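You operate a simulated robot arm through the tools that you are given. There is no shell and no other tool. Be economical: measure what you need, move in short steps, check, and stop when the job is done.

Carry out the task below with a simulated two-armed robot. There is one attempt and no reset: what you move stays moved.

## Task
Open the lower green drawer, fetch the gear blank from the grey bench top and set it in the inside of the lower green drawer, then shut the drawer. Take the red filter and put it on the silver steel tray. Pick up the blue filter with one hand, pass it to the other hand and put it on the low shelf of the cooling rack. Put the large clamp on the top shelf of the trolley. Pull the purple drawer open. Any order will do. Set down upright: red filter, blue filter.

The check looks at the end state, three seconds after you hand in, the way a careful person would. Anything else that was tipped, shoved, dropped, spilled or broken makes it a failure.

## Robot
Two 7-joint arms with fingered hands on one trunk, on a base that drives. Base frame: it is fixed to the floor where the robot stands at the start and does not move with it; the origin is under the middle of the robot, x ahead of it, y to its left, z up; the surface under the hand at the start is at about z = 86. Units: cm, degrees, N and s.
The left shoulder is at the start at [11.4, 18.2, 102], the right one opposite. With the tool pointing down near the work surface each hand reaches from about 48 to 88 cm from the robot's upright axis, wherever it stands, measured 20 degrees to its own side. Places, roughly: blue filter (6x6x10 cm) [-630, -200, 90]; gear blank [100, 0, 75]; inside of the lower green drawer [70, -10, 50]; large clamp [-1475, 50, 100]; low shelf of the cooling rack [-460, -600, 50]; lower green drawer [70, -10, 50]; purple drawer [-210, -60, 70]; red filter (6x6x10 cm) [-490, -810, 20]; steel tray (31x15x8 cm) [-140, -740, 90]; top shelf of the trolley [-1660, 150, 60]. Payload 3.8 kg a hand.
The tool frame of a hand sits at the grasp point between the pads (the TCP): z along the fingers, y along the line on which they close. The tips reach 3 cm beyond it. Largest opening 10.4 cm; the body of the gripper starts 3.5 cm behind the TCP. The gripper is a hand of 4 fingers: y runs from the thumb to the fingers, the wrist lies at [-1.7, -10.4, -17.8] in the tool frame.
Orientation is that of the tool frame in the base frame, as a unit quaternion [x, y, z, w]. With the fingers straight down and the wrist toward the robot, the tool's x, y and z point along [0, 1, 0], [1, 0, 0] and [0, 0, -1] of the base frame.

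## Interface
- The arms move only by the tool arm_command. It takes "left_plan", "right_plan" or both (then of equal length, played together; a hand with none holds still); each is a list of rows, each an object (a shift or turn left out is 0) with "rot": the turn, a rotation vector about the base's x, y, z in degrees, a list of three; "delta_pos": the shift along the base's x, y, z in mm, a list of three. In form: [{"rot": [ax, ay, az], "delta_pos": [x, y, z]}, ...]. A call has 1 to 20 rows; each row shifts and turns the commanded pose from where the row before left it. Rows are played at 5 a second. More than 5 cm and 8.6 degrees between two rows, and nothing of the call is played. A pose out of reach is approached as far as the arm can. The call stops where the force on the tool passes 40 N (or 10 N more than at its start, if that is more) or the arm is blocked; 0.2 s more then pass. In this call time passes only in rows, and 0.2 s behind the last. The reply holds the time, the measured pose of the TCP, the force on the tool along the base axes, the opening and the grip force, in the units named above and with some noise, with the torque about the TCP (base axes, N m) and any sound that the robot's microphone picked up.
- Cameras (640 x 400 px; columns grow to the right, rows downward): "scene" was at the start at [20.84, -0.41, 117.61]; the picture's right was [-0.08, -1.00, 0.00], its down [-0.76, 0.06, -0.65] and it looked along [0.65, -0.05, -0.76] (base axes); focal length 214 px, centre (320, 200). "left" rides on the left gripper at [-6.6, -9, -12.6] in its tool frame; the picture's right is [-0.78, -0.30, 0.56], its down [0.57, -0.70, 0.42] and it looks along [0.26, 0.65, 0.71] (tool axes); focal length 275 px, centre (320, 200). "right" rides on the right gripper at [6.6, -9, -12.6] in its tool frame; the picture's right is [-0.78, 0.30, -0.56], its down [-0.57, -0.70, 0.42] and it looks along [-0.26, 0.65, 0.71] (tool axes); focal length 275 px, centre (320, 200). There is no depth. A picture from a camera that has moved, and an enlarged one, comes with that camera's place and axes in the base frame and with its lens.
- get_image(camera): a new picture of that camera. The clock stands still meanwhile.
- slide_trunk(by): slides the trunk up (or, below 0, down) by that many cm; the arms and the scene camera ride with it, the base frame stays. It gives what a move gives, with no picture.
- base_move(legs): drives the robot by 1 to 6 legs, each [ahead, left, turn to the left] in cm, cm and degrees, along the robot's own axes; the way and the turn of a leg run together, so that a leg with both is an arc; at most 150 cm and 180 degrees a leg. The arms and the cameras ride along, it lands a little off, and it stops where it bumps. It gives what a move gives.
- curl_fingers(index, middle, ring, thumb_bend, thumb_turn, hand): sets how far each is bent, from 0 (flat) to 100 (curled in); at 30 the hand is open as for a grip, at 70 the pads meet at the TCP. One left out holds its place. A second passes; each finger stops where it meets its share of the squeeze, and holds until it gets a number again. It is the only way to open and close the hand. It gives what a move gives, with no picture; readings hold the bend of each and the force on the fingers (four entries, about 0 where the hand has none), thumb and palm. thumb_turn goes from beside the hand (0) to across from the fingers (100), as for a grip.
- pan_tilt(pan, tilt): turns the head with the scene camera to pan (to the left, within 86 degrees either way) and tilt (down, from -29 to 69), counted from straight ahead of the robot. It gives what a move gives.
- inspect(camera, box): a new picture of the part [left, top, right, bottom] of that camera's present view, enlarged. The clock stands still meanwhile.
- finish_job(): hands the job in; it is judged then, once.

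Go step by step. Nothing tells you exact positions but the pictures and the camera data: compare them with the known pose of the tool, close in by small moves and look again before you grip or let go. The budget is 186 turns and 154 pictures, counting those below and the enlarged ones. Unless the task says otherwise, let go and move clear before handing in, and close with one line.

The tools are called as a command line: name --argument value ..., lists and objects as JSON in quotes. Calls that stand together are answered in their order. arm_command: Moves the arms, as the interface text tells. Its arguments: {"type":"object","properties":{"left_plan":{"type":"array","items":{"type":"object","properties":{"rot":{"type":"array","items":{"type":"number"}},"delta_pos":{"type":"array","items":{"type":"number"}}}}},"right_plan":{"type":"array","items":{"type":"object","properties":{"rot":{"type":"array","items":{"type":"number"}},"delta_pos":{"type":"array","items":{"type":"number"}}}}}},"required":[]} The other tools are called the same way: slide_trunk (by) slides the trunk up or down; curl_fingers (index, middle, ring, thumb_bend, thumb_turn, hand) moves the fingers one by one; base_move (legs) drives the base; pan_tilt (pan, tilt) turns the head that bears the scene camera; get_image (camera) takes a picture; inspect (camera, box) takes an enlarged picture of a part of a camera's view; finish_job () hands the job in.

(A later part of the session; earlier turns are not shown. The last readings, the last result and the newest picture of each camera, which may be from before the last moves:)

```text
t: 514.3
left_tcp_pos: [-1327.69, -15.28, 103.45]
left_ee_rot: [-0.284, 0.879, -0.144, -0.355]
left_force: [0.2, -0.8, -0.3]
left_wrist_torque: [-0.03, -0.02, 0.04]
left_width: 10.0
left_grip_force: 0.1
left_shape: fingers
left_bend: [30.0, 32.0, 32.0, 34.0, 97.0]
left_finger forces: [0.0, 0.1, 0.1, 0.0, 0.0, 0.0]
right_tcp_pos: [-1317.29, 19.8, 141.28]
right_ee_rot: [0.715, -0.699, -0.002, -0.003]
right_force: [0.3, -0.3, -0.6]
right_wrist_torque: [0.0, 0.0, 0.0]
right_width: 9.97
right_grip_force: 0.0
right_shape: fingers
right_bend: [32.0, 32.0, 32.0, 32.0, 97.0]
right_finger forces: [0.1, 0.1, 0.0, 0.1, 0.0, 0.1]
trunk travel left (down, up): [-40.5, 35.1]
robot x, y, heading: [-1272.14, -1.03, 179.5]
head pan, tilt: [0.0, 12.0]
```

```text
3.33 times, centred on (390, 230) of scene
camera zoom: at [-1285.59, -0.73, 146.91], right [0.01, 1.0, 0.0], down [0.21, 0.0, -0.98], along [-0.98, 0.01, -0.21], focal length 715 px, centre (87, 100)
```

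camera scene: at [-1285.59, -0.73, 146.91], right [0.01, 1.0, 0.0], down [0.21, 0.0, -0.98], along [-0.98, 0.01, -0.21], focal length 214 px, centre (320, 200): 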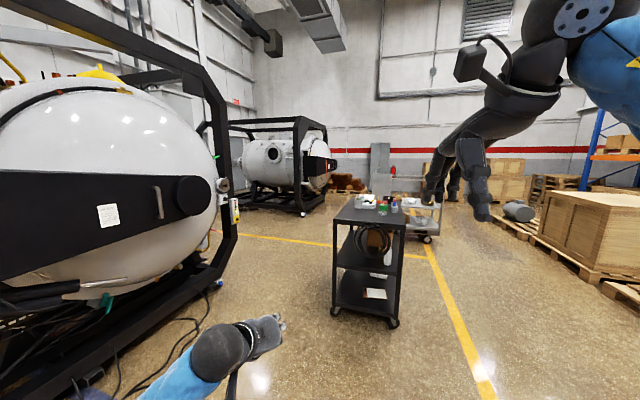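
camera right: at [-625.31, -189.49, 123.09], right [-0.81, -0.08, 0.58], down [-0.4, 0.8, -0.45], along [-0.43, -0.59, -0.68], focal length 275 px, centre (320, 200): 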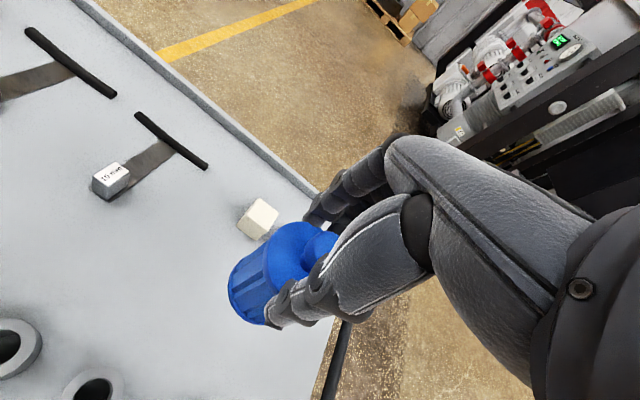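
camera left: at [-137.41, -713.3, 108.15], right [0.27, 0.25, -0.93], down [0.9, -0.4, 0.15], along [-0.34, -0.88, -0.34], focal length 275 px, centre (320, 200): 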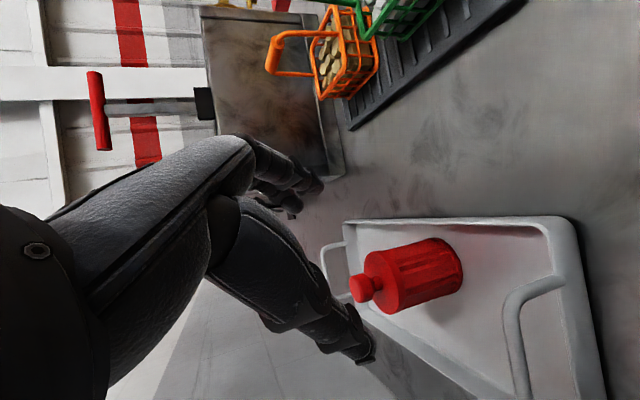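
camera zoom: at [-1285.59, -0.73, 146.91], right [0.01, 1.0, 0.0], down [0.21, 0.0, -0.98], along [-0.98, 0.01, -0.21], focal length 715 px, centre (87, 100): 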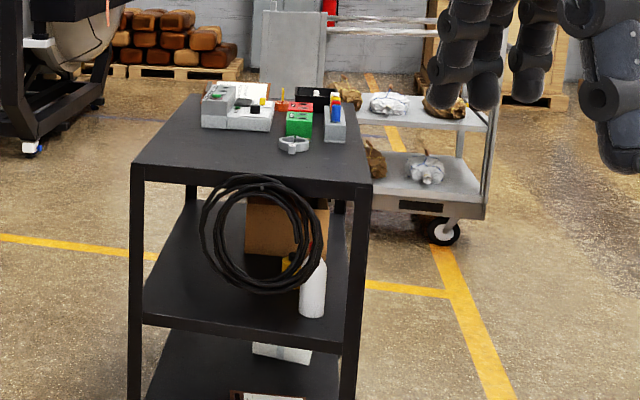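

The silver clamp lies on the dark cart's top near (-1461,53). I'll raise the left hand out of the way and drive up, square to the cart.

arm_command --left_plan '[{"delta_pos": [5, 0, 40]}, {"delta_pos": [5, 0, 40]}, {"delta_pos": [5, 0, 40]}, {"delta_pos": [5, 0, 40]}, {"delta_pos": [5, 0, 40]}, {"delta_pos": [5, 0, 40]}, {"delta_pos": [5, 0, 40]}]'

base_move --legs '[[0, -27, 0], [0, 0, -13], [125, 0, 0]]'

pan_tilt --pan -12 --tilt 45

get_image --camera "scene"

```text
t: 515.9
left_tcp_pos: [-1323.95, -15.21, 131.51]
left_ee_rot: [-0.283, 0.879, -0.145, -0.355]
left_force: [0.2, -0.6, 0.8]
left_wrist_torque: [-0.03, 0.0, 0.06]
left_width: 9.98
left_grip_force: 0.0
left_shape: fingers
left_bend: [30.0, 32.0, 32.0, 34.0, 97.0]
left_finger forces: [0.0, 0.0, 0.0, 0.0, 0.0, 0.0]
right_tcp_pos: [-1317.11, 19.77, 141.41]
right_ee_rot: [0.714, -0.7, -0.004, -0.002]
right_force: [0.3, -0.7, -0.4]
right_wrist_torque: [-0.03, -0.02, 0.02]
right_width: 9.96
right_grip_force: 0.0
right_shape: fingers
right_bend: [32.0, 32.0, 32.0, 32.0, 97.0]
right_finger forces: [0.1, 0.1, 0.0, 0.0, 0.0, 0.1]
trunk travel left (down, up): [-40.5, 35.1]
robot x, y, heading: [-1272.5, -1.21, 179.5]
head pan, tilt: [0.0, 12.0]
```

```text
t: 524.5
left_tcp_pos: [-1447.1, 53.76, 131.46]
left_ee_rot: [-0.179, 0.906, -0.102, -0.369]
left_force: [0.2, -0.2, 0.4]
left_wrist_torque: [0.0, 0.02, -0.02]
left_width: 9.99
left_grip_force: 0.0
left_shape: fingers
left_bend: [30.0, 32.0, 32.0, 34.0, 97.0]
left_finger forces: [0.1, 0.1, 0.1, 0.0, 0.0, 0.0]
right_tcp_pos: [-1432.35, 86.25, 141.35]
right_ee_rot: [-0.627, 0.779, 0.002, 0.002]
right_force: [0.0, -0.1, -0.3]
right_wrist_torque: [0.0, -0.04, 0.0]
right_width: 9.96
right_grip_force: 0.0
right_shape: fingers
right_bend: [32.0, 32.0, 32.0, 32.0, 97.0]
right_finger forces: [0.0, 0.1, 0.0, 0.0, 0.1, 0.0]
trunk travel left (down, up): [-40.5, 35.1]
robot x, y, heading: [-1393.39, 55.41, 166.1]
head pan, tilt: [0.0, 12.0]
```

```text
t: 525.5
left_tcp_pos: [-1447.13, 53.93, 131.48]
left_ee_rot: [-0.179, 0.906, -0.103, -0.368]
left_force: [0.2, -0.6, 0.2]
left_wrist_torque: [-0.06, -0.02, -0.01]
left_width: 10.0
left_grip_force: 0.1
left_shape: fingers
left_bend: [30.0, 32.0, 32.0, 34.0, 97.0]
left_finger forces: [0.0, 0.1, 0.1, 0.0, 0.1, 0.0]
right_tcp_pos: [-1432.3, 86.3, 141.28]
right_ee_rot: [-0.627, 0.779, 0.002, 0.003]
right_force: [0.4, 0.1, 0.2]
right_wrist_torque: [-0.03, -0.02, -0.02]
right_width: 10.01
right_grip_force: 0.1
right_shape: fingers
right_bend: [32.0, 32.0, 32.0, 32.0, 97.0]
right_finger forces: [0.0, 0.0, 0.0, 0.0, 0.1, 0.2]
trunk travel left (down, up): [-40.5, 35.1]
robot x, y, heading: [-1393.27, 55.53, 166.0]
head pan, tilt: [-12.0, 45.0]
```

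```text
18 pictures are left
camera scene: at [-1404.55, 60.25, 141.75], right [0.44, 0.9, 0.0], down [0.64, -0.31, -0.71], along [-0.64, 0.31, -0.71], focal length 214 px, centre (320, 200)
```

scene: 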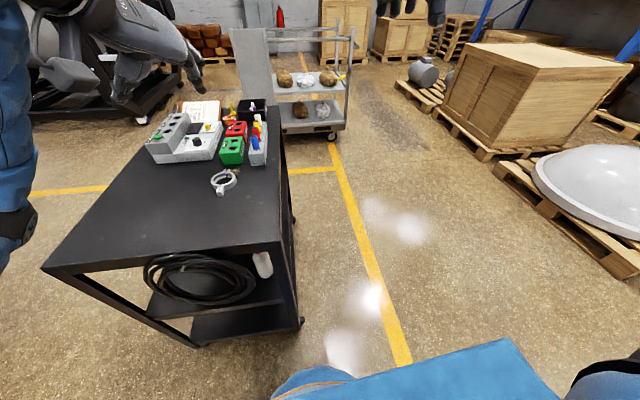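

inspect --camera "scene" --box '[180, 120, 300, 210]'

```text
4.44 times, centred on (240, 165) of scene
camera zoom: at [-1404.55, 60.25, 141.75], right [0.44, 0.9, 0.0], down [0.64, -0.31, -0.71], along [-0.64, 0.31, -0.71], focal length 953 px, centre (676, 356)
```

zoom: 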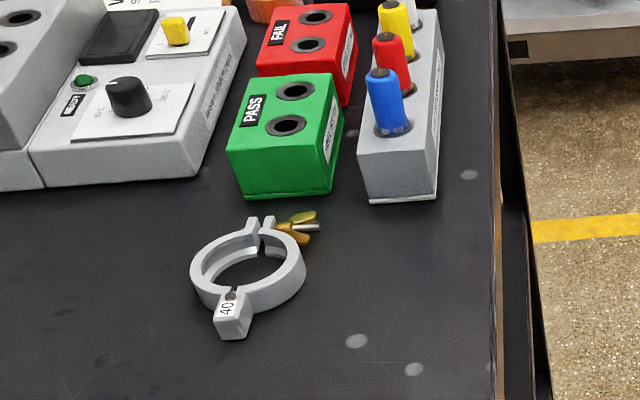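

It is a ring clamp marked 40, about 8 cm across, centred near (-1469,56). I'll shift left to bring it in front of the right hand, yawing the hand so the fingers close across the plain sides of the ring.

base_move --legs '[[0, 32.4, 0], [5.8, 0, 0]]'

arm_command --right_plan '[{"delta_pos": [-29, -1, -25], "rot": [0, 0, 8]}, {"delta_pos": [-29, -1, -25], "rot": [0, 0, 8]}, {"delta_pos": [-29, -1, -25], "rot": [0, 0, 8]}, {"delta_pos": [-29, -1, -25], "rot": [0, 0, 8]}, {"delta_pos": [-29, -1, -25], "rot": [0, 0, 8]}, {"delta_pos": [-29, -1, -25], "rot": [0, 0, 8]}, {"delta_pos": [-29, -1, -25], "rot": [0, 0, 8]}, {"delta_pos": [-29, -1, -25], "rot": [0, 0, 8]}]'

curl_fingers --hand "right" --index 30 --middle 30 --ring 30 --thumb_bend 30

get_image --camera "right"

```text
t: 528.2
left_tcp_pos: [-1460.91, 23.34, 131.27]
left_ee_rot: [-0.18, 0.906, -0.102, -0.368]
left_force: [-0.7, 0.1, -0.2]
left_wrist_torque: [-0.01, -0.01, -0.02]
left_width: 9.97
left_grip_force: 0.1
left_shape: fingers
left_bend: [30.0, 32.0, 32.0, 34.0, 97.0]
left_finger forces: [0.1, 0.0, 0.0, 0.1, 0.1, 0.0]
right_tcp_pos: [-1446.18, 55.79, 141.21]
right_ee_rot: [-0.628, 0.778, 0.002, 0.004]
right_force: [-0.1, 0.1, -0.2]
right_wrist_torque: [0.0, -0.05, 0.02]
right_width: 9.97
right_grip_force: 0.0
right_shape: fingers
right_bend: [32.0, 32.0, 32.0, 32.0, 97.0]
right_finger forces: [0.1, 0.1, 0.1, 0.1, 0.0, 0.0]
trunk travel left (down, up): [-40.5, 35.1]
robot x, y, heading: [-1406.85, 25.01, 166.0]
head pan, tilt: [-12.0, 45.0]
```

```text
t: 530.0
left_tcp_pos: [-1460.62, 23.48, 131.47]
left_ee_rot: [-0.18, 0.906, -0.102, -0.369]
left_force: [0.4, 0.3, 0.0]
left_wrist_torque: [0.0, -0.04, 0.0]
left_width: 10.01
left_grip_force: 0.1
left_shape: fingers
left_bend: [30.0, 32.0, 32.0, 34.0, 97.0]
left_finger forces: [0.1, 0.0, 0.1, 0.1, 0.0, 0.1]
right_tcp_pos: [-1458.84, 55.3, 130.04]
right_ee_rot: [0.838, -0.545, -0.002, -0.001]
right_force: [0.4, -0.5, -0.3]
right_wrist_torque: [-0.04, -0.03, -0.02]
right_width: 9.98
right_grip_force: 0.1
right_shape: fingers
right_bend: [32.0, 32.0, 32.0, 32.0, 97.0]
right_finger forces: [0.1, 0.0, 0.0, 0.1, 0.1, 0.0]
right hand out of reach, approached as far as the arm can: row 5, 6, 7, 8
trunk travel left (down, up): [-40.5, 35.1]
robot x, y, heading: [-1406.64, 25.13, 166.2]
head pan, tilt: [-12.0, 45.0]
```

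```text
t: 531.0
left_tcp_pos: [-1460.64, 23.4, 131.51]
left_ee_rot: [-0.18, 0.906, -0.102, -0.369]
left_force: [0.5, -0.6, 0.4]
left_wrist_torque: [0.0, 0.0, -0.01]
left_width: 10.0
left_grip_force: 0.1
left_shape: fingers
left_bend: [30.0, 32.0, 32.0, 34.0, 97.0]
left_finger forces: [0.1, 0.1, 0.1, 0.0, 0.1, 0.0]
right_tcp_pos: [-1458.96, 55.38, 129.94]
right_ee_rot: [0.838, -0.546, -0.003, -0.002]
right_force: [0.4, 0.2, -0.6]
right_wrist_torque: [-0.01, 0.01, 0.02]
right_width: 10.42
right_grip_force: 0.1
right_shape: fingers
right_bend: [30.0, 30.0, 30.0, 30.0, 97.0]
right_finger forces: [0.0, 0.0, 0.1, 0.0, 0.1, 0.0]
trunk travel left (down, up): [-40.5, 35.1]
robot x, y, heading: [-1406.94, 25.15, 166.1]
head pan, tilt: [-12.0, 45.0]
```

```text
16 pictures are left
camera right: at [-1447.98, 52.75, 142.57], right [-0.58, 0.59, 0.56], down [0.41, 0.81, -0.42], along [-0.7, -0.01, -0.71], focal length 275 px, centre (320, 200)
```

right: 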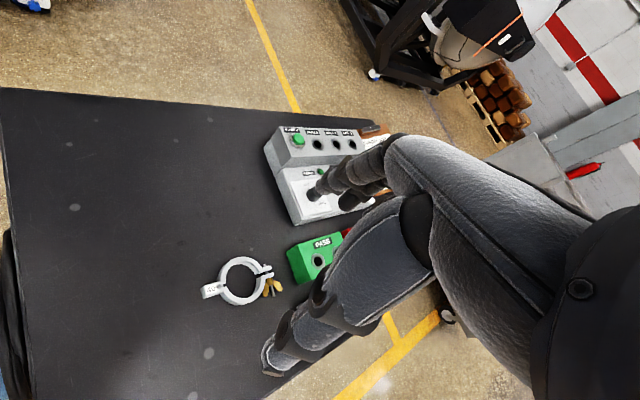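

Lower is better for reach here. I'll go down while closing in on the ring.

arm_command --right_plan '[{"delta_pos": [0, 0, -40], "rot": [0, 0, 2]}, {"delta_pos": [-10, 0, -40], "rot": [0, 0, 3]}, {"delta_pos": [-15, 0, -40], "rot": [0, 0, 3]}, {"delta_pos": [-20, 0, -40], "rot": [0, 0, 3]}, {"delta_pos": [-20, 0, -40], "rot": [0, 0, 3]}, {"delta_pos": [-20, 0, -40], "rot": [0, 0, 3]}]'

get_image --camera "right"

```text
t: 532.4
left_tcp_pos: [-1460.56, 23.49, 131.5]
left_ee_rot: [-0.18, 0.906, -0.102, -0.37]
left_force: [-0.4, 0.3, -1.0]
left_wrist_torque: [0.02, 0.0, 0.01]
left_width: 9.98
left_grip_force: 0.1
left_shape: fingers
left_bend: [30.0, 32.0, 32.0, 34.0, 97.0]
left_finger forces: [0.0, 0.0, 0.0, 0.0, 0.1, 0.1]
right_tcp_pos: [-1459.05, 55.53, 124.93]
right_ee_rot: [0.849, -0.529, -0.002, -0.001]
right_force: [0.3, -0.5, -0.2]
right_wrist_torque: [0.0, 0.02, 0.04]
right_width: 10.47
right_grip_force: 0.0
right_shape: fingers
right_bend: [30.0, 30.0, 30.0, 30.0, 97.0]
right_finger forces: [0.0, 0.0, 0.1, 0.1, 0.1, 0.0]
right hand out of reach, approached as far as the arm can: row 2, 3, 4, 5, 6
trunk travel left (down, up): [-40.5, 35.1]
robot x, y, heading: [-1406.83, 25.23, 166.0]
head pan, tilt: [-12.0, 45.0]
```

```text
15 pictures are left
camera right: at [-1448.05, 53.33, 137.52], right [-0.61, 0.56, 0.56], down [0.37, 0.83, -0.42], along [-0.7, -0.05, -0.71], focal length 275 px, centre (320, 200)
```

right: 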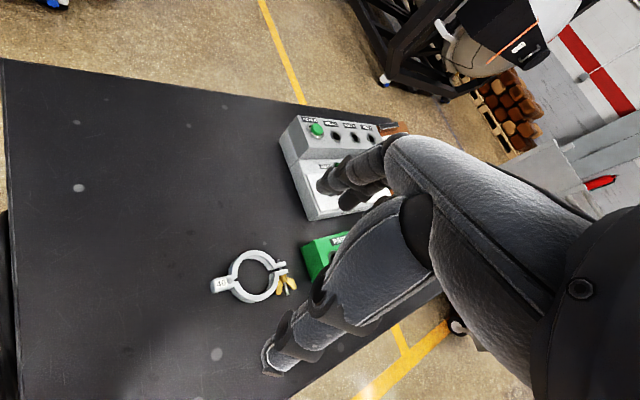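

The yaw is at its limit. I'll undo some yaw and go down without turning.

arm_command --right_plan '[{"delta_pos": [0, 0, 0], "rot": [0, 0, -6]}, {"delta_pos": [0, 0, -20], "rot": [0, 0, -6]}, {"delta_pos": [0, 0, -40]}, {"delta_pos": [0, 0, -40]}, {"delta_pos": [-20, 0, -40]}, {"delta_pos": [-20, 0, -40]}, {"delta_pos": [-20, 0, -30]}, {"delta_pos": [-25, 0, 0]}]'

```text
t: 534.2
left_tcp_pos: [-1460.67, 23.37, 131.52]
left_ee_rot: [-0.181, 0.906, -0.102, -0.369]
left_force: [-0.1, -0.8, 0.0]
left_wrist_torque: [0.0, -0.01, 0.03]
left_width: 9.99
left_grip_force: 0.1
left_shape: fingers
left_bend: [30.0, 32.0, 32.0, 34.0, 97.0]
left_finger forces: [0.0, 0.1, 0.0, 0.0, 0.0, 0.1]
right_tcp_pos: [-1467.72, 55.21, 103.88]
right_ee_rot: [0.79, -0.614, -0.003, -0.002]
right_force: [-0.5, 0.4, -0.3]
right_wrist_torque: [0.03, -0.03, 0.01]
right_width: 10.42
right_grip_force: 0.1
right_shape: fingers
right_bend: [30.0, 30.0, 30.0, 30.0, 97.0]
right_finger forces: [0.0, 0.1, 0.0, 0.0, 0.1, 0.0]
trunk travel left (down, up): [-40.5, 35.1]
robot x, y, heading: [-1406.72, 24.95, 166.2]
head pan, tilt: [-12.0, 45.0]
```

The hand is right above the ring. I'll try a little more yaw here and look.

arm_command --right_plan '[{"rot": [0, 0, 6]}, {"rot": [0, 0, 6]}]'

get_image --camera "right"

```text
t: 534.8
left_tcp_pos: [-1460.53, 23.52, 131.46]
left_ee_rot: [-0.18, 0.906, -0.103, -0.37]
left_force: [-1.4, -0.8, 0.5]
left_wrist_torque: [-0.04, 0.02, -0.04]
left_width: 9.98
left_grip_force: 0.0
left_shape: fingers
left_bend: [30.0, 32.0, 32.0, 34.0, 97.0]
left_finger forces: [0.1, 0.0, 0.0, 0.1, 0.1, 0.1]
right_tcp_pos: [-1467.53, 55.3, 103.9]
right_ee_rot: [0.82, -0.572, -0.002, -0.001]
right_force: [-0.2, 1.4, -0.4]
right_wrist_torque: [-0.02, -0.01, 0.01]
right_width: 10.46
right_grip_force: 0.1
right_shape: fingers
right_bend: [30.0, 30.0, 30.0, 30.0, 97.0]
right_finger forces: [0.0, 0.0, 0.1, 0.0, 0.0, 0.0]
right hand out of reach, approached as far as the arm can: row 2
trunk travel left (down, up): [-40.5, 35.1]
robot x, y, heading: [-1407.11, 25.57, 165.8]
head pan, tilt: [-12.0, 45.0]
```

```text
14 pictures are left
camera right: at [-1456.94, 52.18, 116.5], right [-0.54, 0.62, 0.56], down [0.46, 0.78, -0.42], along [-0.7, 0.03, -0.71], focal length 275 px, centre (320, 200)
```

right: 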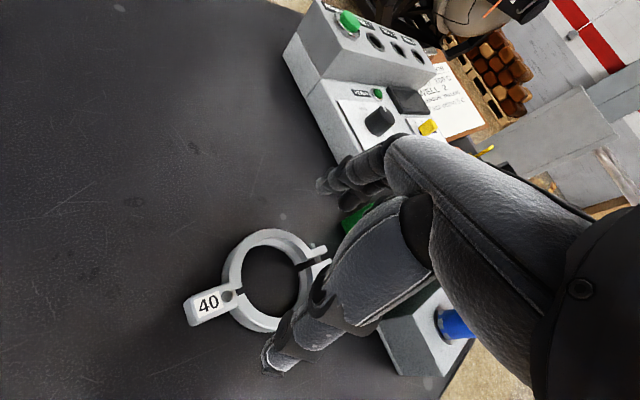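

The ring is between thumb and fingers and clear of the boxes. I'll lower to the cart top.

arm_command --right_plan '[{"delta_pos": [6, 0, -20]}, {"delta_pos": [0, 0, -18]}, {"delta_pos": [0, 0, -12]}]'

get_image --camera "right"

```text
t: 535.6
left_tcp_pos: [-1460.65, 23.38, 131.46]
left_ee_rot: [-0.18, 0.906, -0.102, -0.37]
left_force: [0.2, -0.4, 0.4]
left_wrist_torque: [-0.04, -0.03, 0.01]
left_width: 9.96
left_grip_force: 0.0
left_shape: fingers
left_bend: [30.0, 32.0, 32.0, 34.0, 97.0]
left_finger forces: [0.0, 0.0, 0.1, 0.1, 0.1, 0.0]
right_tcp_pos: [-1467.09, 55.42, 98.89]
right_ee_rot: [0.82, -0.573, -0.003, -0.001]
right_force: [-0.6, -0.8, 0.9]
right_wrist_torque: [-0.02, 0.02, -0.01]
right_width: 10.42
right_grip_force: 0.1
right_shape: fingers
right_bend: [30.0, 30.0, 30.0, 30.0, 97.0]
right_finger forces: [0.0, 0.0, 0.0, 0.1, 0.0, 0.1]
trunk travel left (down, up): [-40.5, 35.1]
robot x, y, heading: [-1406.97, 24.62, 166.2]
head pan, tilt: [-12.0, 45.0]
```

```text
13 pictures are left
camera right: at [-1456.37, 52.12, 111.42], right [-0.54, 0.62, 0.56], down [0.46, 0.78, -0.42], along [-0.7, 0.03, -0.71], focal length 275 px, centre (320, 200)
```

right: 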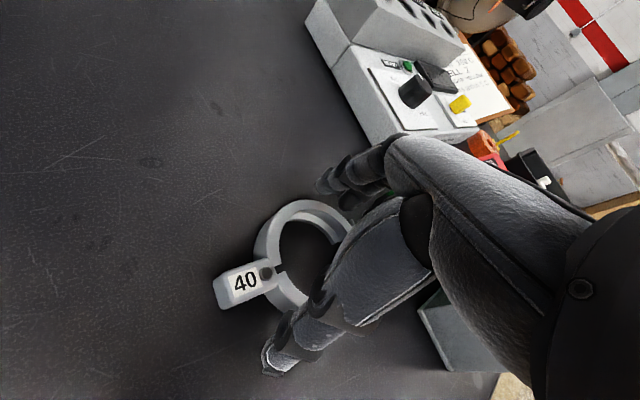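

arm_command --right_plan '[{"delta_pos": [0, 0, -5]}]'

curl_fingers --hand "right" --index 60 --middle 60 --ring 60 --thumb_bend 60

arm_command --right_plan '[{"delta_pos": [0, 0, 15]}, {"delta_pos": [0, 0, 30]}, {"delta_pos": [0, 0, 40]}]'

get_image --camera "right"

```text
t: 536.0
left_tcp_pos: [-1460.54, 23.39, 131.45]
left_ee_rot: [-0.18, 0.906, -0.102, -0.369]
left_force: [-0.6, 0.8, 0.0]
left_wrist_torque: [0.01, 0.02, -0.03]
left_width: 9.98
left_grip_force: 0.0
left_shape: fingers
left_bend: [30.0, 32.0, 32.0, 34.0, 97.0]
left_finger forces: [0.0, 0.1, 0.1, 0.0, 0.1, 0.0]
right_tcp_pos: [-1467.14, 55.37, 98.42]
right_ee_rot: [0.82, -0.572, -0.004, -0.001]
right_force: [0.2, -0.3, -0.1]
right_wrist_torque: [0.02, -0.01, -0.03]
right_width: 10.41
right_grip_force: 0.0
right_shape: fingers
right_bend: [30.0, 30.0, 30.0, 30.0, 97.0]
right_finger forces: [0.0, 0.1, 0.0, 0.1, 0.1, 0.0]
trunk travel left (down, up): [-40.5, 35.1]
robot x, y, heading: [-1407.26, 25.19, 166.0]
head pan, tilt: [-12.0, 45.0]
```

```text
t: 537.0
left_tcp_pos: [-1460.64, 23.39, 131.52]
left_ee_rot: [-0.18, 0.906, -0.102, -0.369]
left_force: [0.1, 0.1, 0.8]
left_wrist_torque: [-0.01, 0.0, 0.0]
left_width: 10.0
left_grip_force: 0.0
left_shape: fingers
left_bend: [30.0, 32.0, 32.0, 34.0, 97.0]
left_finger forces: [0.0, 0.0, 0.1, 0.0, 0.0, 0.0]
right_tcp_pos: [-1467.05, 55.29, 98.33]
right_ee_rot: [0.82, -0.572, -0.003, -0.001]
right_force: [-1.1, -0.8, 2.1]
right_wrist_torque: [-0.02, 0.05, 0.04]
right_width: 2.87
right_grip_force: 1.4
right_shape: fingers
right_bend: [60.0, 60.0, 60.0, 60.0, 97.0]
right_finger forces: [0.2, 2.0, 0.1, 0.0, 0.0, 0.0]
trunk travel left (down, up): [-40.5, 35.1]
robot x, y, heading: [-1407.41, 25.24, 166.1]
head pan, tilt: [-12.0, 45.0]
```

```text
t: 537.8
left_tcp_pos: [-1460.56, 23.42, 131.63]
left_ee_rot: [-0.18, 0.906, -0.103, -0.369]
left_force: [0.7, -1.3, 0.6]
left_wrist_torque: [0.03, -0.01, 0.0]
left_width: 10.01
left_grip_force: 0.0
left_shape: fingers
left_bend: [30.0, 32.0, 32.0, 34.0, 97.0]
left_finger forces: [0.0, 0.2, 0.0, 0.1, 0.1, 0.1]
right_tcp_pos: [-1467.08, 55.3, 106.95]
right_ee_rot: [0.82, -0.573, -0.003, -0.001]
right_force: [-0.3, -1.0, -0.2]
right_wrist_torque: [0.01, 0.0, 0.03]
right_width: 2.83
right_grip_force: 0.2
right_shape: fingers
right_bend: [60.0, 60.0, 60.0, 60.0, 97.0]
right_finger forces: [0.1, 0.1, 0.1, 0.1, 0.0, 0.1]
trunk travel left (down, up): [-40.5, 35.1]
robot x, y, heading: [-1406.93, 24.91, 166.0]
head pan, tilt: [-12.0, 45.0]
```

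```text
12 pictures are left
camera right: at [-1456.35, 52.02, 119.57], right [-0.54, 0.62, 0.56], down [0.46, 0.78, -0.42], along [-0.7, 0.03, -0.71], focal length 275 px, centre (320, 200)
```

right: 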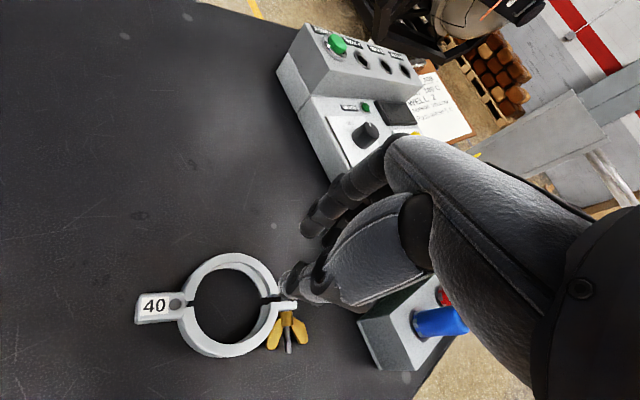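

The fingers closed just above the clamp, so the cart top is lower than I took it to be. I'll reopen, recentre 2 cm east, and descend further, feeling for contact.

curl_fingers --hand "right" --index 30 --middle 30 --ring 30 --thumb_bend 30

arm_command --right_plan '[{"delta_pos": [18, 0, -20]}, {"delta_pos": [0, 0, -30]}, {"delta_pos": [0, 0, -35]}, {"delta_pos": [0, 0, -7]}]'

get_image --camera "right"

```text
t: 538.8
left_tcp_pos: [-1460.6, 23.38, 131.44]
left_ee_rot: [-0.18, 0.906, -0.102, -0.37]
left_force: [-0.2, -0.4, -0.1]
left_wrist_torque: [-0.02, -0.03, -0.01]
left_width: 10.0
left_grip_force: 0.0
left_shape: fingers
left_bend: [30.0, 32.0, 32.0, 34.0, 97.0]
left_finger forces: [0.0, 0.0, 0.0, 0.0, 0.0, 0.1]
right_tcp_pos: [-1467.11, 55.23, 106.94]
right_ee_rot: [0.82, -0.572, -0.002, 0.0]
right_force: [-0.2, 0.2, 0.0]
right_wrist_torque: [-0.03, 0.0, 0.02]
right_width: 10.44
right_grip_force: 0.1
right_shape: fingers
right_bend: [30.0, 30.0, 30.0, 30.0, 97.0]
right_finger forces: [0.1, 0.0, 0.1, 0.1, 0.1, 0.1]
trunk travel left (down, up): [-40.5, 35.1]
robot x, y, heading: [-1406.99, 25.19, 166.0]
head pan, tilt: [-12.0, 45.0]
```

```text
t: 539.8
left_tcp_pos: [-1460.52, 23.3, 131.59]
left_ee_rot: [-0.18, 0.906, -0.101, -0.37]
left_force: [-0.3, 0.0, 0.2]
left_wrist_torque: [0.01, -0.03, 0.0]
left_width: 9.97
left_grip_force: 0.1
left_shape: fingers
left_bend: [30.0, 32.0, 32.0, 34.0, 97.0]
left_finger forces: [0.0, 0.0, 0.0, 0.0, 0.1, 0.1]
right_tcp_pos: [-1465.39, 55.33, 97.95]
right_ee_rot: [0.82, -0.572, -0.005, 0.001]
right_force: [1.6, 0.0, 7.5]
right_wrist_torque: [-0.06, 0.47, -0.01]
right_width: 10.42
right_grip_force: 3.7
right_shape: fingers
right_bend: [30.0, 30.0, 30.0, 30.0, 97.0]
right_finger forces: [0.0, 7.3, 0.0, 0.0, 0.1, 0.0]
trunk travel left (down, up): [-40.5, 35.1]
robot x, y, heading: [-1406.81, 25.44, 166.1]
head pan, tilt: [-12.0, 45.0]
```

```text
11 pictures are left
camera right: at [-1454.52, 52.05, 110.5], right [-0.54, 0.62, 0.56], down [0.46, 0.78, -0.42], along [-0.71, 0.03, -0.71], focal length 275 px, centre (320, 200)
```

right: 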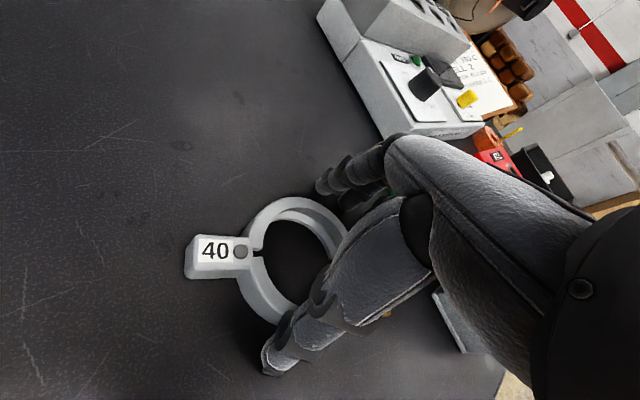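

The fingertip now touches the cart top at about z 95, around the ring. I'll press a few millimetres lower and close so the tips stay low on the ring.

arm_command --right_plan '[{"delta_pos": [0, 0, -6]}]'

curl_fingers --hand "right" --index 42 --middle 42 --ring 42 --thumb_bend 42

arm_command --right_plan '[{"delta_pos": [0, 0, -4]}]'

```text
t: 540.2
left_tcp_pos: [-1460.22, 23.23, 131.64]
left_ee_rot: [-0.18, 0.906, -0.101, -0.37]
left_force: [0.0, 1.1, -0.7]
left_wrist_torque: [0.0, -0.05, -0.01]
left_width: 10.0
left_grip_force: 0.1
left_shape: fingers
left_bend: [30.0, 32.0, 32.0, 34.0, 97.0]
left_finger forces: [0.0, 0.1, 0.1, 0.0, 0.0, 0.1]
right_tcp_pos: [-1465.36, 55.31, 97.81]
right_ee_rot: [0.82, -0.572, -0.007, 0.004]
right_force: [4.0, 0.9, 24.0]
right_wrist_torque: [-0.22, 1.27, -0.06]
right_width: 10.42
right_grip_force: 11.9
right_shape: fingers
right_bend: [30.0, 30.0, 30.0, 30.0, 97.0]
right_finger forces: [0.1, 23.1, 0.0, 0.0, 1.4, 0.0]
trunk travel left (down, up): [-40.5, 35.1]
robot x, y, heading: [-1407.12, 25.44, 165.9]
head pan, tilt: [-12.0, 45.0]
```

```text
t: 541.2
left_tcp_pos: [-1460.3, 23.27, 131.57]
left_ee_rot: [-0.181, 0.905, -0.102, -0.37]
left_force: [0.4, -0.2, -0.6]
left_wrist_torque: [-0.01, 0.03, 0.01]
left_width: 9.97
left_grip_force: 0.1
left_shape: fingers
left_bend: [30.0, 32.0, 32.0, 34.0, 97.0]
left_finger forces: [0.0, 0.0, 0.1, 0.0, 0.0, 0.0]
right_tcp_pos: [-1465.33, 55.24, 97.86]
right_ee_rot: [0.819, -0.573, -0.008, 0.004]
right_force: [0.2, 2.8, 29.4]
right_wrist_torque: [-0.2, 1.27, -0.12]
right_width: 8.82
right_grip_force: 15.4
right_shape: fingers
right_bend: [38.0, 30.0, 41.0, 37.0, 97.0]
right_finger forces: [3.2, 21.4, 0.7, 0.1, 4.6, 0.1]
trunk travel left (down, up): [-40.5, 35.1]
robot x, y, heading: [-1407.39, 25.53, 166.2]
head pan, tilt: [-12.0, 45.0]
```

```text
t: 541.6
left_tcp_pos: [-1460.08, 23.22, 131.7]
left_ee_rot: [-0.18, 0.906, -0.101, -0.37]
left_force: [0.0, 0.4, -0.7]
left_wrist_torque: [0.01, 0.02, 0.04]
left_width: 9.99
left_grip_force: 0.1
left_shape: fingers
left_bend: [30.0, 32.0, 32.0, 34.0, 97.0]
left_finger forces: [0.1, 0.0, 0.1, 0.2, 0.0, 0.1]
right_tcp_pos: [-1465.44, 55.17, 97.91]
right_ee_rot: [0.819, -0.573, -0.01, 0.006]
right_force: [2.9, 2.2, 40.1]
right_wrist_torque: [-0.12, 1.06, -0.12]
right_width: 8.84
right_grip_force: 19.9
right_shape: fingers
right_bend: [38.0, 30.0, 42.0, 37.0, 97.0]
right_finger forces: [4.6, 23.2, 1.5, 0.1, 10.6, 0.0]
trunk travel left (down, up): [-40.5, 35.1]
robot x, y, heading: [-1406.64, 25.15, 166.1]
head pan, tilt: [-12.0, 45.0]
```

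The middle finger is resting on something hard. I'll ease the pressure and close with the other fingers.

arm_command --right_plan '[{"delta_pos": [0, 0, 8]}]'

curl_fingers --hand "right" --index 62 --middle 62 --ring 62 --thumb_bend 62

get_image --camera "right"

```text
t: 542.0
left_tcp_pos: [-1460.41, 23.32, 131.56]
left_ee_rot: [-0.181, 0.906, -0.102, -0.369]
left_force: [0.7, 0.1, -0.3]
left_wrist_torque: [0.0, -0.02, -0.02]
left_width: 9.98
left_grip_force: 0.2
left_shape: fingers
left_bend: [30.0, 32.0, 32.0, 34.0, 97.0]
left_finger forces: [0.0, 0.0, 0.1, 0.0, 0.1, 0.0]
right_tcp_pos: [-1465.27, 55.33, 98.03]
right_ee_rot: [0.82, -0.572, -0.006, 0.003]
right_force: [-1.7, 2.5, 23.3]
right_wrist_torque: [-0.19, 1.06, -0.12]
right_width: 8.53
right_grip_force: 11.7
right_shape: fingers
right_bend: [38.0, 30.0, 42.0, 38.0, 97.0]
right_finger forces: [2.6, 17.1, 0.0, 0.1, 3.1, 0.0]
trunk travel left (down, up): [-40.5, 35.1]
robot x, y, heading: [-1407.03, 24.92, 166.4]
head pan, tilt: [-12.0, 45.0]
```

```text
t: 543.0
left_tcp_pos: [-1460.32, 23.16, 131.57]
left_ee_rot: [-0.181, 0.905, -0.101, -0.371]
left_force: [0.4, 1.4, 0.7]
left_wrist_torque: [0.05, 0.01, 0.01]
left_width: 9.99
left_grip_force: 0.1
left_shape: fingers
left_bend: [30.0, 32.0, 32.0, 34.0, 97.0]
left_finger forces: [0.0, 0.1, 0.0, 0.0, 0.0, 0.0]
right_tcp_pos: [-1465.44, 55.17, 98.33]
right_ee_rot: [0.82, -0.572, -0.008, 0.004]
right_force: [0.2, -1.7, 32.6]
right_wrist_torque: [-0.09, 0.12, 0.23]
right_width: 3.2
right_grip_force: 16.1
right_shape: fingers
right_bend: [62.0, 41.0, 62.0, 57.0, 97.0]
right_finger forces: [0.1, 14.8, 0.1, 0.0, 17.5, 0.0]
trunk travel left (down, up): [-40.5, 35.1]
robot x, y, heading: [-1406.31, 25.3, 166.2]
head pan, tilt: [-12.0, 45.0]
```

```text
10 pictures are left
camera right: at [-1454.46, 51.89, 110.77], right [-0.54, 0.62, 0.57], down [0.45, 0.78, -0.43], along [-0.71, 0.03, -0.7], focal length 275 px, centre (320, 200)
```

right: 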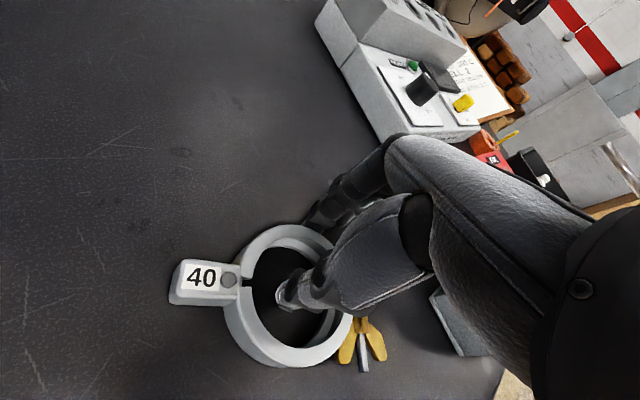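

Now the thumb is inside the ring and the middle finger outside, pinching the ring wall. I'll lift gently and check.

arm_command --right_plan '[{"delta_pos": [0, 0, 10]}, {"delta_pos": [0, 0, 20]}, {"delta_pos": [0, 0, 30]}]'

get_image --camera "right"

```text
t: 543.8
left_tcp_pos: [-1460.56, 23.33, 131.5]
left_ee_rot: [-0.179, 0.906, -0.102, -0.369]
left_force: [-0.1, 0.2, -0.3]
left_wrist_torque: [0.0, 0.01, -0.03]
left_width: 9.98
left_grip_force: 0.1
left_shape: fingers
left_bend: [30.0, 32.0, 32.0, 34.0, 97.0]
left_finger forces: [0.1, 0.1, 0.0, 0.1, 0.1, 0.0]
right_tcp_pos: [-1465.17, 55.31, 103.35]
right_ee_rot: [0.82, -0.572, -0.002, -0.003]
right_force: [0.5, 0.8, -0.5]
right_wrist_torque: [0.02, -0.01, -0.01]
right_width: 2.31
right_grip_force: 0.1
right_shape: fingers
right_bend: [62.0, 49.0, 62.0, 62.0, 97.0]
right_finger forces: [0.1, 0.0, 0.0, 0.0, 0.1, 0.0]
trunk travel left (down, up): [-40.5, 35.1]
robot x, y, heading: [-1407.2, 24.95, 166.1]
head pan, tilt: [-12.0, 45.0]
```

```text
9 pictures are left
camera right: at [-1454.49, 52.14, 115.99], right [-0.55, 0.62, 0.56], down [0.46, 0.78, -0.42], along [-0.7, 0.03, -0.71], focal length 275 px, centre (320, 200)
```

right: 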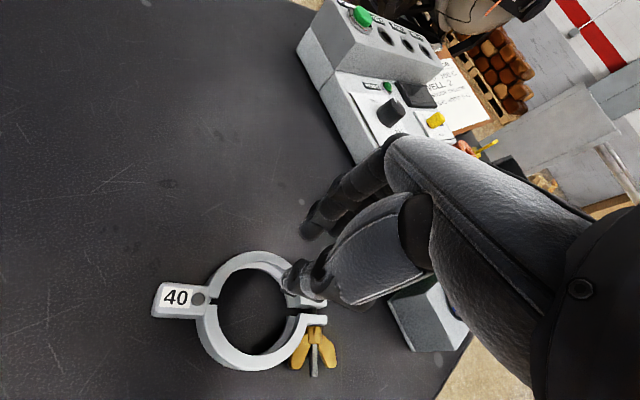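

Not held. The ring is about 8.6 cm wide, so a pinch on its wall is better, thumb inside and fingers outside. I'll pre-shape narrower in the air, then go lower.

curl_fingers --hand "right" --index 50 --middle 50 --ring 50 --thumb_bend 52

arm_command --right_plan '[{"delta_pos": [-4, -4, -25]}, {"delta_pos": [0, 0, -20]}, {"delta_pos": [0, 0, -12]}, {"delta_pos": [0, 0, -6]}]'

get_image --camera "right"

```text
t: 544.8
left_tcp_pos: [-1460.67, 23.4, 131.52]
left_ee_rot: [-0.18, 0.906, -0.102, -0.37]
left_force: [0.5, 0.1, 0.3]
left_wrist_torque: [0.04, 0.0, 0.02]
left_width: 10.01
left_grip_force: 0.1
left_shape: fingers
left_bend: [30.0, 32.0, 32.0, 34.0, 97.0]
left_finger forces: [0.0, 0.1, 0.1, 0.0, 0.0, 0.1]
right_tcp_pos: [-1465.25, 55.36, 103.53]
right_ee_rot: [0.82, -0.572, -0.003, -0.001]
right_force: [-0.1, -0.7, -0.1]
right_wrist_torque: [0.02, -0.02, 0.0]
right_width: 5.06
right_grip_force: 0.0
right_shape: fingers
right_bend: [50.0, 50.0, 50.0, 52.0, 97.0]
right_finger forces: [0.1, 0.1, 0.0, 0.0, 0.0, 0.0]
trunk travel left (down, up): [-40.5, 35.1]
robot x, y, heading: [-1406.47, 24.97, 166.1]
head pan, tilt: [-12.0, 45.0]
```

```text
t: 545.8
left_tcp_pos: [-1460.38, 23.22, 131.66]
left_ee_rot: [-0.18, 0.906, -0.101, -0.371]
left_force: [-0.9, 1.2, 0.4]
left_wrist_torque: [0.0, 0.02, 0.01]
left_width: 9.99
left_grip_force: 0.1
left_shape: fingers
left_bend: [30.0, 32.0, 32.0, 34.0, 97.0]
left_finger forces: [0.0, 0.1, 0.1, 0.0, 0.0, 0.0]
right_tcp_pos: [-1465.84, 54.73, 98.4]
right_ee_rot: [0.82, -0.572, -0.01, 0.006]
right_force: [-2.4, 1.1, 39.3]
right_wrist_torque: [0.36, -0.88, -0.05]
right_width: 5.17
right_grip_force: 18.9
right_shape: fingers
right_bend: [50.0, 50.0, 50.0, 52.0, 98.0]
right_finger forces: [0.0, 7.6, 0.1, 0.0, 31.1, 0.0]
trunk travel left (down, up): [-40.5, 35.1]
robot x, y, heading: [-1406.79, 25.6, 166.2]
head pan, tilt: [-12.0, 45.0]
```

```text
8 pictures are left
camera right: at [-1454.89, 51.54, 110.72], right [-0.53, 0.63, 0.57], down [0.45, 0.78, -0.43], along [-0.72, 0.03, -0.7], focal length 275 px, centre (320, 200)
```

right: 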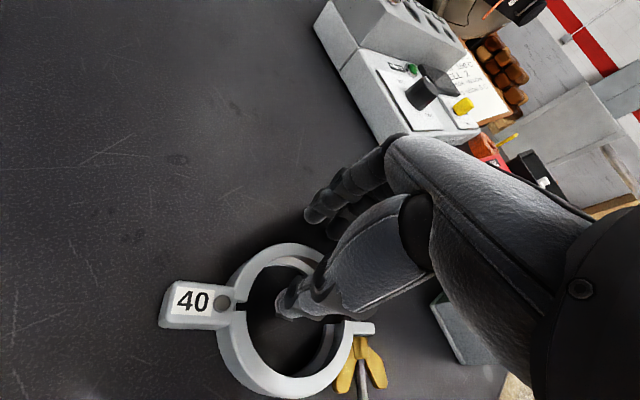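

The thumb is inside the ring and the fingers outside the far wall. I'll relieve the pressure and close.

arm_command --right_plan '[{"delta_pos": [0, 0, 8]}]'

curl_fingers --hand "right" --index 75 --middle 75 --ring 75 --thumb_bend 72

arm_command --right_plan '[{"delta_pos": [0, 0, 10]}, {"delta_pos": [0, 0, 15]}]'

```text
t: 546.2
left_tcp_pos: [-1460.44, 23.27, 131.47]
left_ee_rot: [-0.181, 0.906, -0.102, -0.369]
left_force: [0.1, 0.3, 0.4]
left_wrist_torque: [0.03, -0.04, 0.0]
left_width: 9.99
left_grip_force: 0.0
left_shape: fingers
left_bend: [30.0, 32.0, 32.0, 34.0, 97.0]
left_finger forces: [0.0, 0.0, 0.1, 0.0, 0.0, 0.0]
right_tcp_pos: [-1465.75, 54.8, 98.27]
right_ee_rot: [0.82, -0.572, -0.005, 0.001]
right_force: [-2.0, -0.9, 18.6]
right_wrist_torque: [-0.11, 0.73, 0.01]
right_width: 5.07
right_grip_force: 10.4
right_shape: fingers
right_bend: [50.0, 48.0, 50.0, 53.0, 98.0]
right_finger forces: [0.7, 18.1, 0.0, 0.1, 0.9, 0.0]
trunk travel left (down, up): [-40.5, 35.1]
robot x, y, heading: [-1406.68, 25.07, 166.3]
head pan, tilt: [-12.0, 45.0]
```

```text
t: 547.2
left_tcp_pos: [-1460.51, 23.21, 131.62]
left_ee_rot: [-0.18, 0.906, -0.101, -0.37]
left_force: [0.0, 0.4, 0.5]
left_wrist_torque: [0.01, 0.0, -0.01]
left_width: 9.99
left_grip_force: 0.0
left_shape: fingers
left_bend: [30.0, 32.0, 32.0, 34.0, 97.0]
left_finger forces: [0.1, 0.1, 0.0, 0.1, 0.0, 0.1]
right_tcp_pos: [-1465.76, 54.84, 98.29]
right_ee_rot: [0.82, -0.572, -0.006, 0.002]
right_force: [-5.6, -4.0, 19.5]
right_wrist_torque: [-0.13, 0.82, 0.1]
right_width: 0.35
right_grip_force: 15.3
right_shape: fingers
right_bend: [73.0, 50.0, 75.0, 70.0, 97.0]
right_finger forces: [6.0, 19.2, 0.1, 0.0, 5.7, 0.1]
trunk travel left (down, up): [-40.5, 35.1]
robot x, y, heading: [-1407.08, 25.11, 166.1]
head pan, tilt: [-12.0, 45.0]
```

```text
t: 547.8
left_tcp_pos: [-1460.65, 23.37, 131.41]
left_ee_rot: [-0.181, 0.906, -0.103, -0.37]
left_force: [0.4, -0.2, 0.2]
left_wrist_torque: [0.03, 0.0, -0.02]
left_width: 9.96
left_grip_force: 0.1
left_shape: fingers
left_bend: [30.0, 32.0, 32.0, 34.0, 97.0]
left_finger forces: [0.1, 0.0, 0.0, 0.0, 0.0, 0.0]
right_tcp_pos: [-1465.58, 55.07, 100.31]
right_ee_rot: [0.82, -0.573, 0.0, -0.003]
right_force: [-0.5, 0.8, -0.8]
right_wrist_torque: [0.01, 0.02, 0.0]
right_width: 0.35
right_grip_force: 5.2
right_shape: fingers
right_bend: [74.0, 57.0, 75.0, 68.0, 97.0]
right_finger forces: [5.2, 0.0, 0.0, 0.0, 5.5, 0.0]
trunk travel left (down, up): [-40.5, 35.1]
robot x, y, heading: [-1406.66, 25.09, 166.1]
head pan, tilt: [-12.0, 45.0]
```

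The middle finger stood on top of the wall. I'll reopen, shift 1.2 cm outward with a wider finger pre-shape and retry.

arm_command --right_plan '[{"delta_pos": [0, 0, 30]}]'

curl_fingers --hand "right" --index 42 --middle 42 --ring 42 --thumb_bend 54

arm_command --right_plan '[{"delta_pos": [-13, -5, -20]}, {"delta_pos": [0, 0, -20]}, {"delta_pos": [0, 0, -14]}]'

get_image --camera "right"

```text
t: 548.2
left_tcp_pos: [-1460.54, 23.31, 131.48]
left_ee_rot: [-0.181, 0.906, -0.101, -0.37]
left_force: [-0.5, -0.4, -0.6]
left_wrist_torque: [0.06, 0.03, -0.02]
left_width: 10.01
left_grip_force: 0.0
left_shape: fingers
left_bend: [30.0, 32.0, 32.0, 34.0, 97.0]
left_finger forces: [0.0, 0.0, 0.0, 0.1, 0.0, 0.0]
right_tcp_pos: [-1465.63, 54.87, 103.5]
right_ee_rot: [0.82, -0.572, -0.003, -0.001]
right_force: [0.2, -0.1, -1.4]
right_wrist_torque: [-0.02, 0.04, 0.0]
right_width: 0.36
right_grip_force: 5.6
right_shape: fingers
right_bend: [74.0, 57.0, 75.0, 68.0, 97.0]
right_finger forces: [5.4, 0.1, 0.0, 0.1, 5.7, 0.1]
trunk travel left (down, up): [-40.5, 35.1]
robot x, y, heading: [-1407.11, 24.96, 166.2]
head pan, tilt: [-12.0, 45.0]
```

```text
t: 549.2
left_tcp_pos: [-1460.61, 23.52, 131.4]
left_ee_rot: [-0.18, 0.906, -0.102, -0.369]
left_force: [0.5, -0.7, -0.3]
left_wrist_torque: [-0.02, -0.01, -0.02]
left_width: 9.99
left_grip_force: 0.1
left_shape: fingers
left_bend: [30.0, 32.0, 32.0, 34.0, 97.0]
left_finger forces: [0.0, 0.0, 0.0, 0.0, 0.0, 0.0]
right_tcp_pos: [-1465.62, 54.96, 103.34]
right_ee_rot: [0.82, -0.572, -0.002, 0.0]
right_force: [0.2, -1.0, -0.3]
right_wrist_torque: [-0.01, -0.02, 0.0]
right_width: 5.84
right_grip_force: 0.1
right_shape: fingers
right_bend: [42.0, 42.0, 42.0, 54.0, 97.0]
right_finger forces: [0.0, 0.1, 0.0, 0.0, 0.0, 0.1]
trunk travel left (down, up): [-40.5, 35.1]
robot x, y, heading: [-1406.92, 25.06, 166.4]
head pan, tilt: [-12.0, 45.0]
```

```text
t: 550.0
left_tcp_pos: [-1460.54, 23.3, 131.55]
left_ee_rot: [-0.18, 0.906, -0.102, -0.369]
left_force: [-0.3, 0.0, 0.4]
left_wrist_torque: [-0.04, -0.03, 0.01]
left_width: 10.03
left_grip_force: 0.1
left_shape: fingers
left_bend: [30.0, 32.0, 32.0, 34.0, 97.0]
left_finger forces: [0.0, 0.1, 0.1, 0.0, 0.1, 0.0]
right_tcp_pos: [-1467.04, 54.44, 98.33]
right_ee_rot: [0.82, -0.573, -0.005, 0.001]
right_force: [-0.5, 2.2, 6.9]
right_wrist_torque: [0.02, 0.28, -0.06]
right_width: 5.86
right_grip_force: 3.6
right_shape: fingers
right_bend: [42.0, 42.0, 42.0, 54.0, 97.0]
right_finger forces: [0.1, 6.6, 0.0, 0.0, 0.0, 0.0]
trunk travel left (down, up): [-40.5, 35.1]
robot x, y, heading: [-1406.75, 25.29, 166.2]
head pan, tilt: [-12.0, 45.0]
```

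```text
7 pictures are left
camera right: at [-1456.27, 51.23, 110.9], right [-0.54, 0.62, 0.56], down [0.46, 0.78, -0.42], along [-0.71, 0.03, -0.71], focal length 275 px, centre (320, 200)
```

right: 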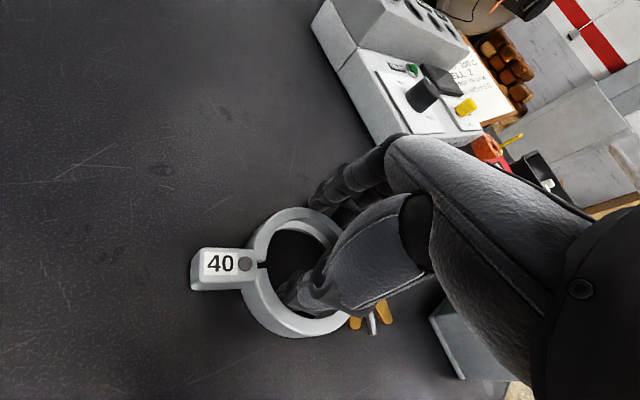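

Now the far wall clearly lies between thumb and fingers. Closing.

curl_fingers --hand "right" --index 75 --middle 75 --ring 75 --thumb_bend 75

arm_command --right_plan '[{"delta_pos": [0, 0, 8]}, {"delta_pos": [0, 0, 10]}]'

```text
t: 551.0
left_tcp_pos: [-1460.53, 23.35, 131.5]
left_ee_rot: [-0.179, 0.906, -0.101, -0.369]
left_force: [-0.2, 0.0, -0.5]
left_wrist_torque: [-0.01, -0.01, -0.02]
left_width: 10.0
left_grip_force: 0.1
left_shape: fingers
left_bend: [30.0, 32.0, 32.0, 34.0, 97.0]
left_finger forces: [0.0, 0.0, 0.1, 0.0, 0.0, 0.0]
right_tcp_pos: [-1466.98, 54.4, 98.01]
right_ee_rot: [0.821, -0.571, -0.002, -0.002]
right_force: [-0.1, 0.0, 3.2]
right_wrist_torque: [-0.06, 0.0, -0.03]
right_width: 0.41
right_grip_force: 11.9
right_shape: fingers
right_bend: [72.0, 74.0, 75.0, 73.0, 95.0]
right_finger forces: [8.3, 3.8, 0.1, 0.1, 10.6, 0.1]
trunk travel left (down, up): [-40.5, 35.1]
robot x, y, heading: [-1406.88, 25.41, 166.1]
head pan, tilt: [-12.0, 45.0]
```

```text
t: 551.6
left_tcp_pos: [-1460.7, 23.36, 131.43]
left_ee_rot: [-0.179, 0.906, -0.103, -0.37]
left_force: [0.0, -1.2, -0.2]
left_wrist_torque: [-0.04, 0.0, -0.03]
left_width: 9.98
left_grip_force: 0.1
left_shape: fingers
left_bend: [30.0, 32.0, 32.0, 34.0, 97.0]
left_finger forces: [0.0, 0.1, 0.0, 0.0, 0.0, 0.0]
right_tcp_pos: [-1467.03, 54.54, 99.91]
right_ee_rot: [0.82, -0.573, -0.002, -0.001]
right_force: [-1.4, -0.4, -0.1]
right_wrist_torque: [0.03, 0.01, 0.0]
right_width: 0.43
right_grip_force: 10.2
right_shape: fingers
right_bend: [72.0, 74.0, 75.0, 71.0, 95.0]
right_finger forces: [6.6, 3.3, 0.0, 0.0, 10.2, 0.0]
trunk travel left (down, up): [-40.5, 35.1]
robot x, y, heading: [-1406.84, 25.48, 166.2]
head pan, tilt: [-12.0, 45.0]
```

It slipped over again because the tips rise as they close. I'll pre-shape almost closed and bring that down around the wall. First I need to see the ring's place.

arm_command --right_plan '[{"delta_pos": [0, 0, 40]}]'

curl_fingers --hand "right" --index 57 --middle 57 --ring 57 --thumb_bend 58

get_image --camera "right"

```text
t: 552.0
left_tcp_pos: [-1460.57, 23.26, 131.49]
left_ee_rot: [-0.18, 0.906, -0.102, -0.369]
left_force: [0.4, 0.0, 0.5]
left_wrist_torque: [0.0, 0.06, -0.03]
left_width: 10.0
left_grip_force: 0.0
left_shape: fingers
left_bend: [30.0, 32.0, 32.0, 34.0, 97.0]
left_finger forces: [0.0, 0.1, 0.1, 0.0, 0.0, 0.0]
right_tcp_pos: [-1466.87, 54.53, 104.02]
right_ee_rot: [0.82, -0.572, -0.002, -0.001]
right_force: [0.2, 0.0, -0.6]
right_wrist_torque: [0.02, 0.04, -0.03]
right_width: 0.47
right_grip_force: 9.7
right_shape: fingers
right_bend: [73.0, 74.0, 75.0, 71.0, 95.0]
right_finger forces: [6.7, 3.1, 0.0, 0.0, 10.1, 0.0]
trunk travel left (down, up): [-40.5, 35.1]
robot x, y, heading: [-1406.73, 25.39, 166.3]
head pan, tilt: [-12.0, 45.0]
```

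```text
t: 553.0
left_tcp_pos: [-1460.61, 23.37, 131.52]
left_ee_rot: [-0.179, 0.906, -0.102, -0.369]
left_force: [-0.1, 0.0, 0.5]
left_wrist_torque: [0.01, 0.01, 0.0]
left_width: 9.99
left_grip_force: 0.0
left_shape: fingers
left_bend: [30.0, 32.0, 32.0, 34.0, 97.0]
left_finger forces: [0.1, 0.1, 0.0, 0.0, 0.0, 0.0]
right_tcp_pos: [-1466.89, 54.49, 103.97]
right_ee_rot: [0.82, -0.572, -0.003, -0.001]
right_force: [-0.3, 0.0, 1.0]
right_wrist_torque: [0.0, -0.04, 0.03]
right_width: 3.67
right_grip_force: 0.0
right_shape: fingers
right_bend: [56.0, 56.0, 56.0, 57.0, 97.0]
right_finger forces: [0.0, 0.0, 0.0, 0.1, 0.0, 0.0]
trunk travel left (down, up): [-40.5, 35.1]
robot x, y, heading: [-1406.82, 25.44, 166.3]
head pan, tilt: [-12.0, 45.0]
```

```text
6 pictures are left
camera right: at [-1456.23, 51.23, 116.56], right [-0.54, 0.62, 0.56], down [0.46, 0.78, -0.42], along [-0.7, 0.03, -0.71], focal length 275 px, centre (320, 200)
```

right: 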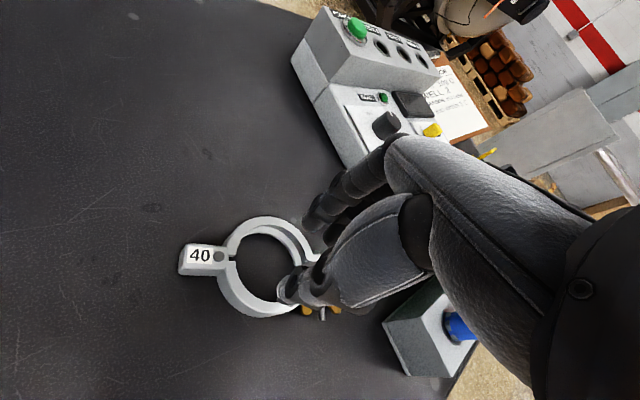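

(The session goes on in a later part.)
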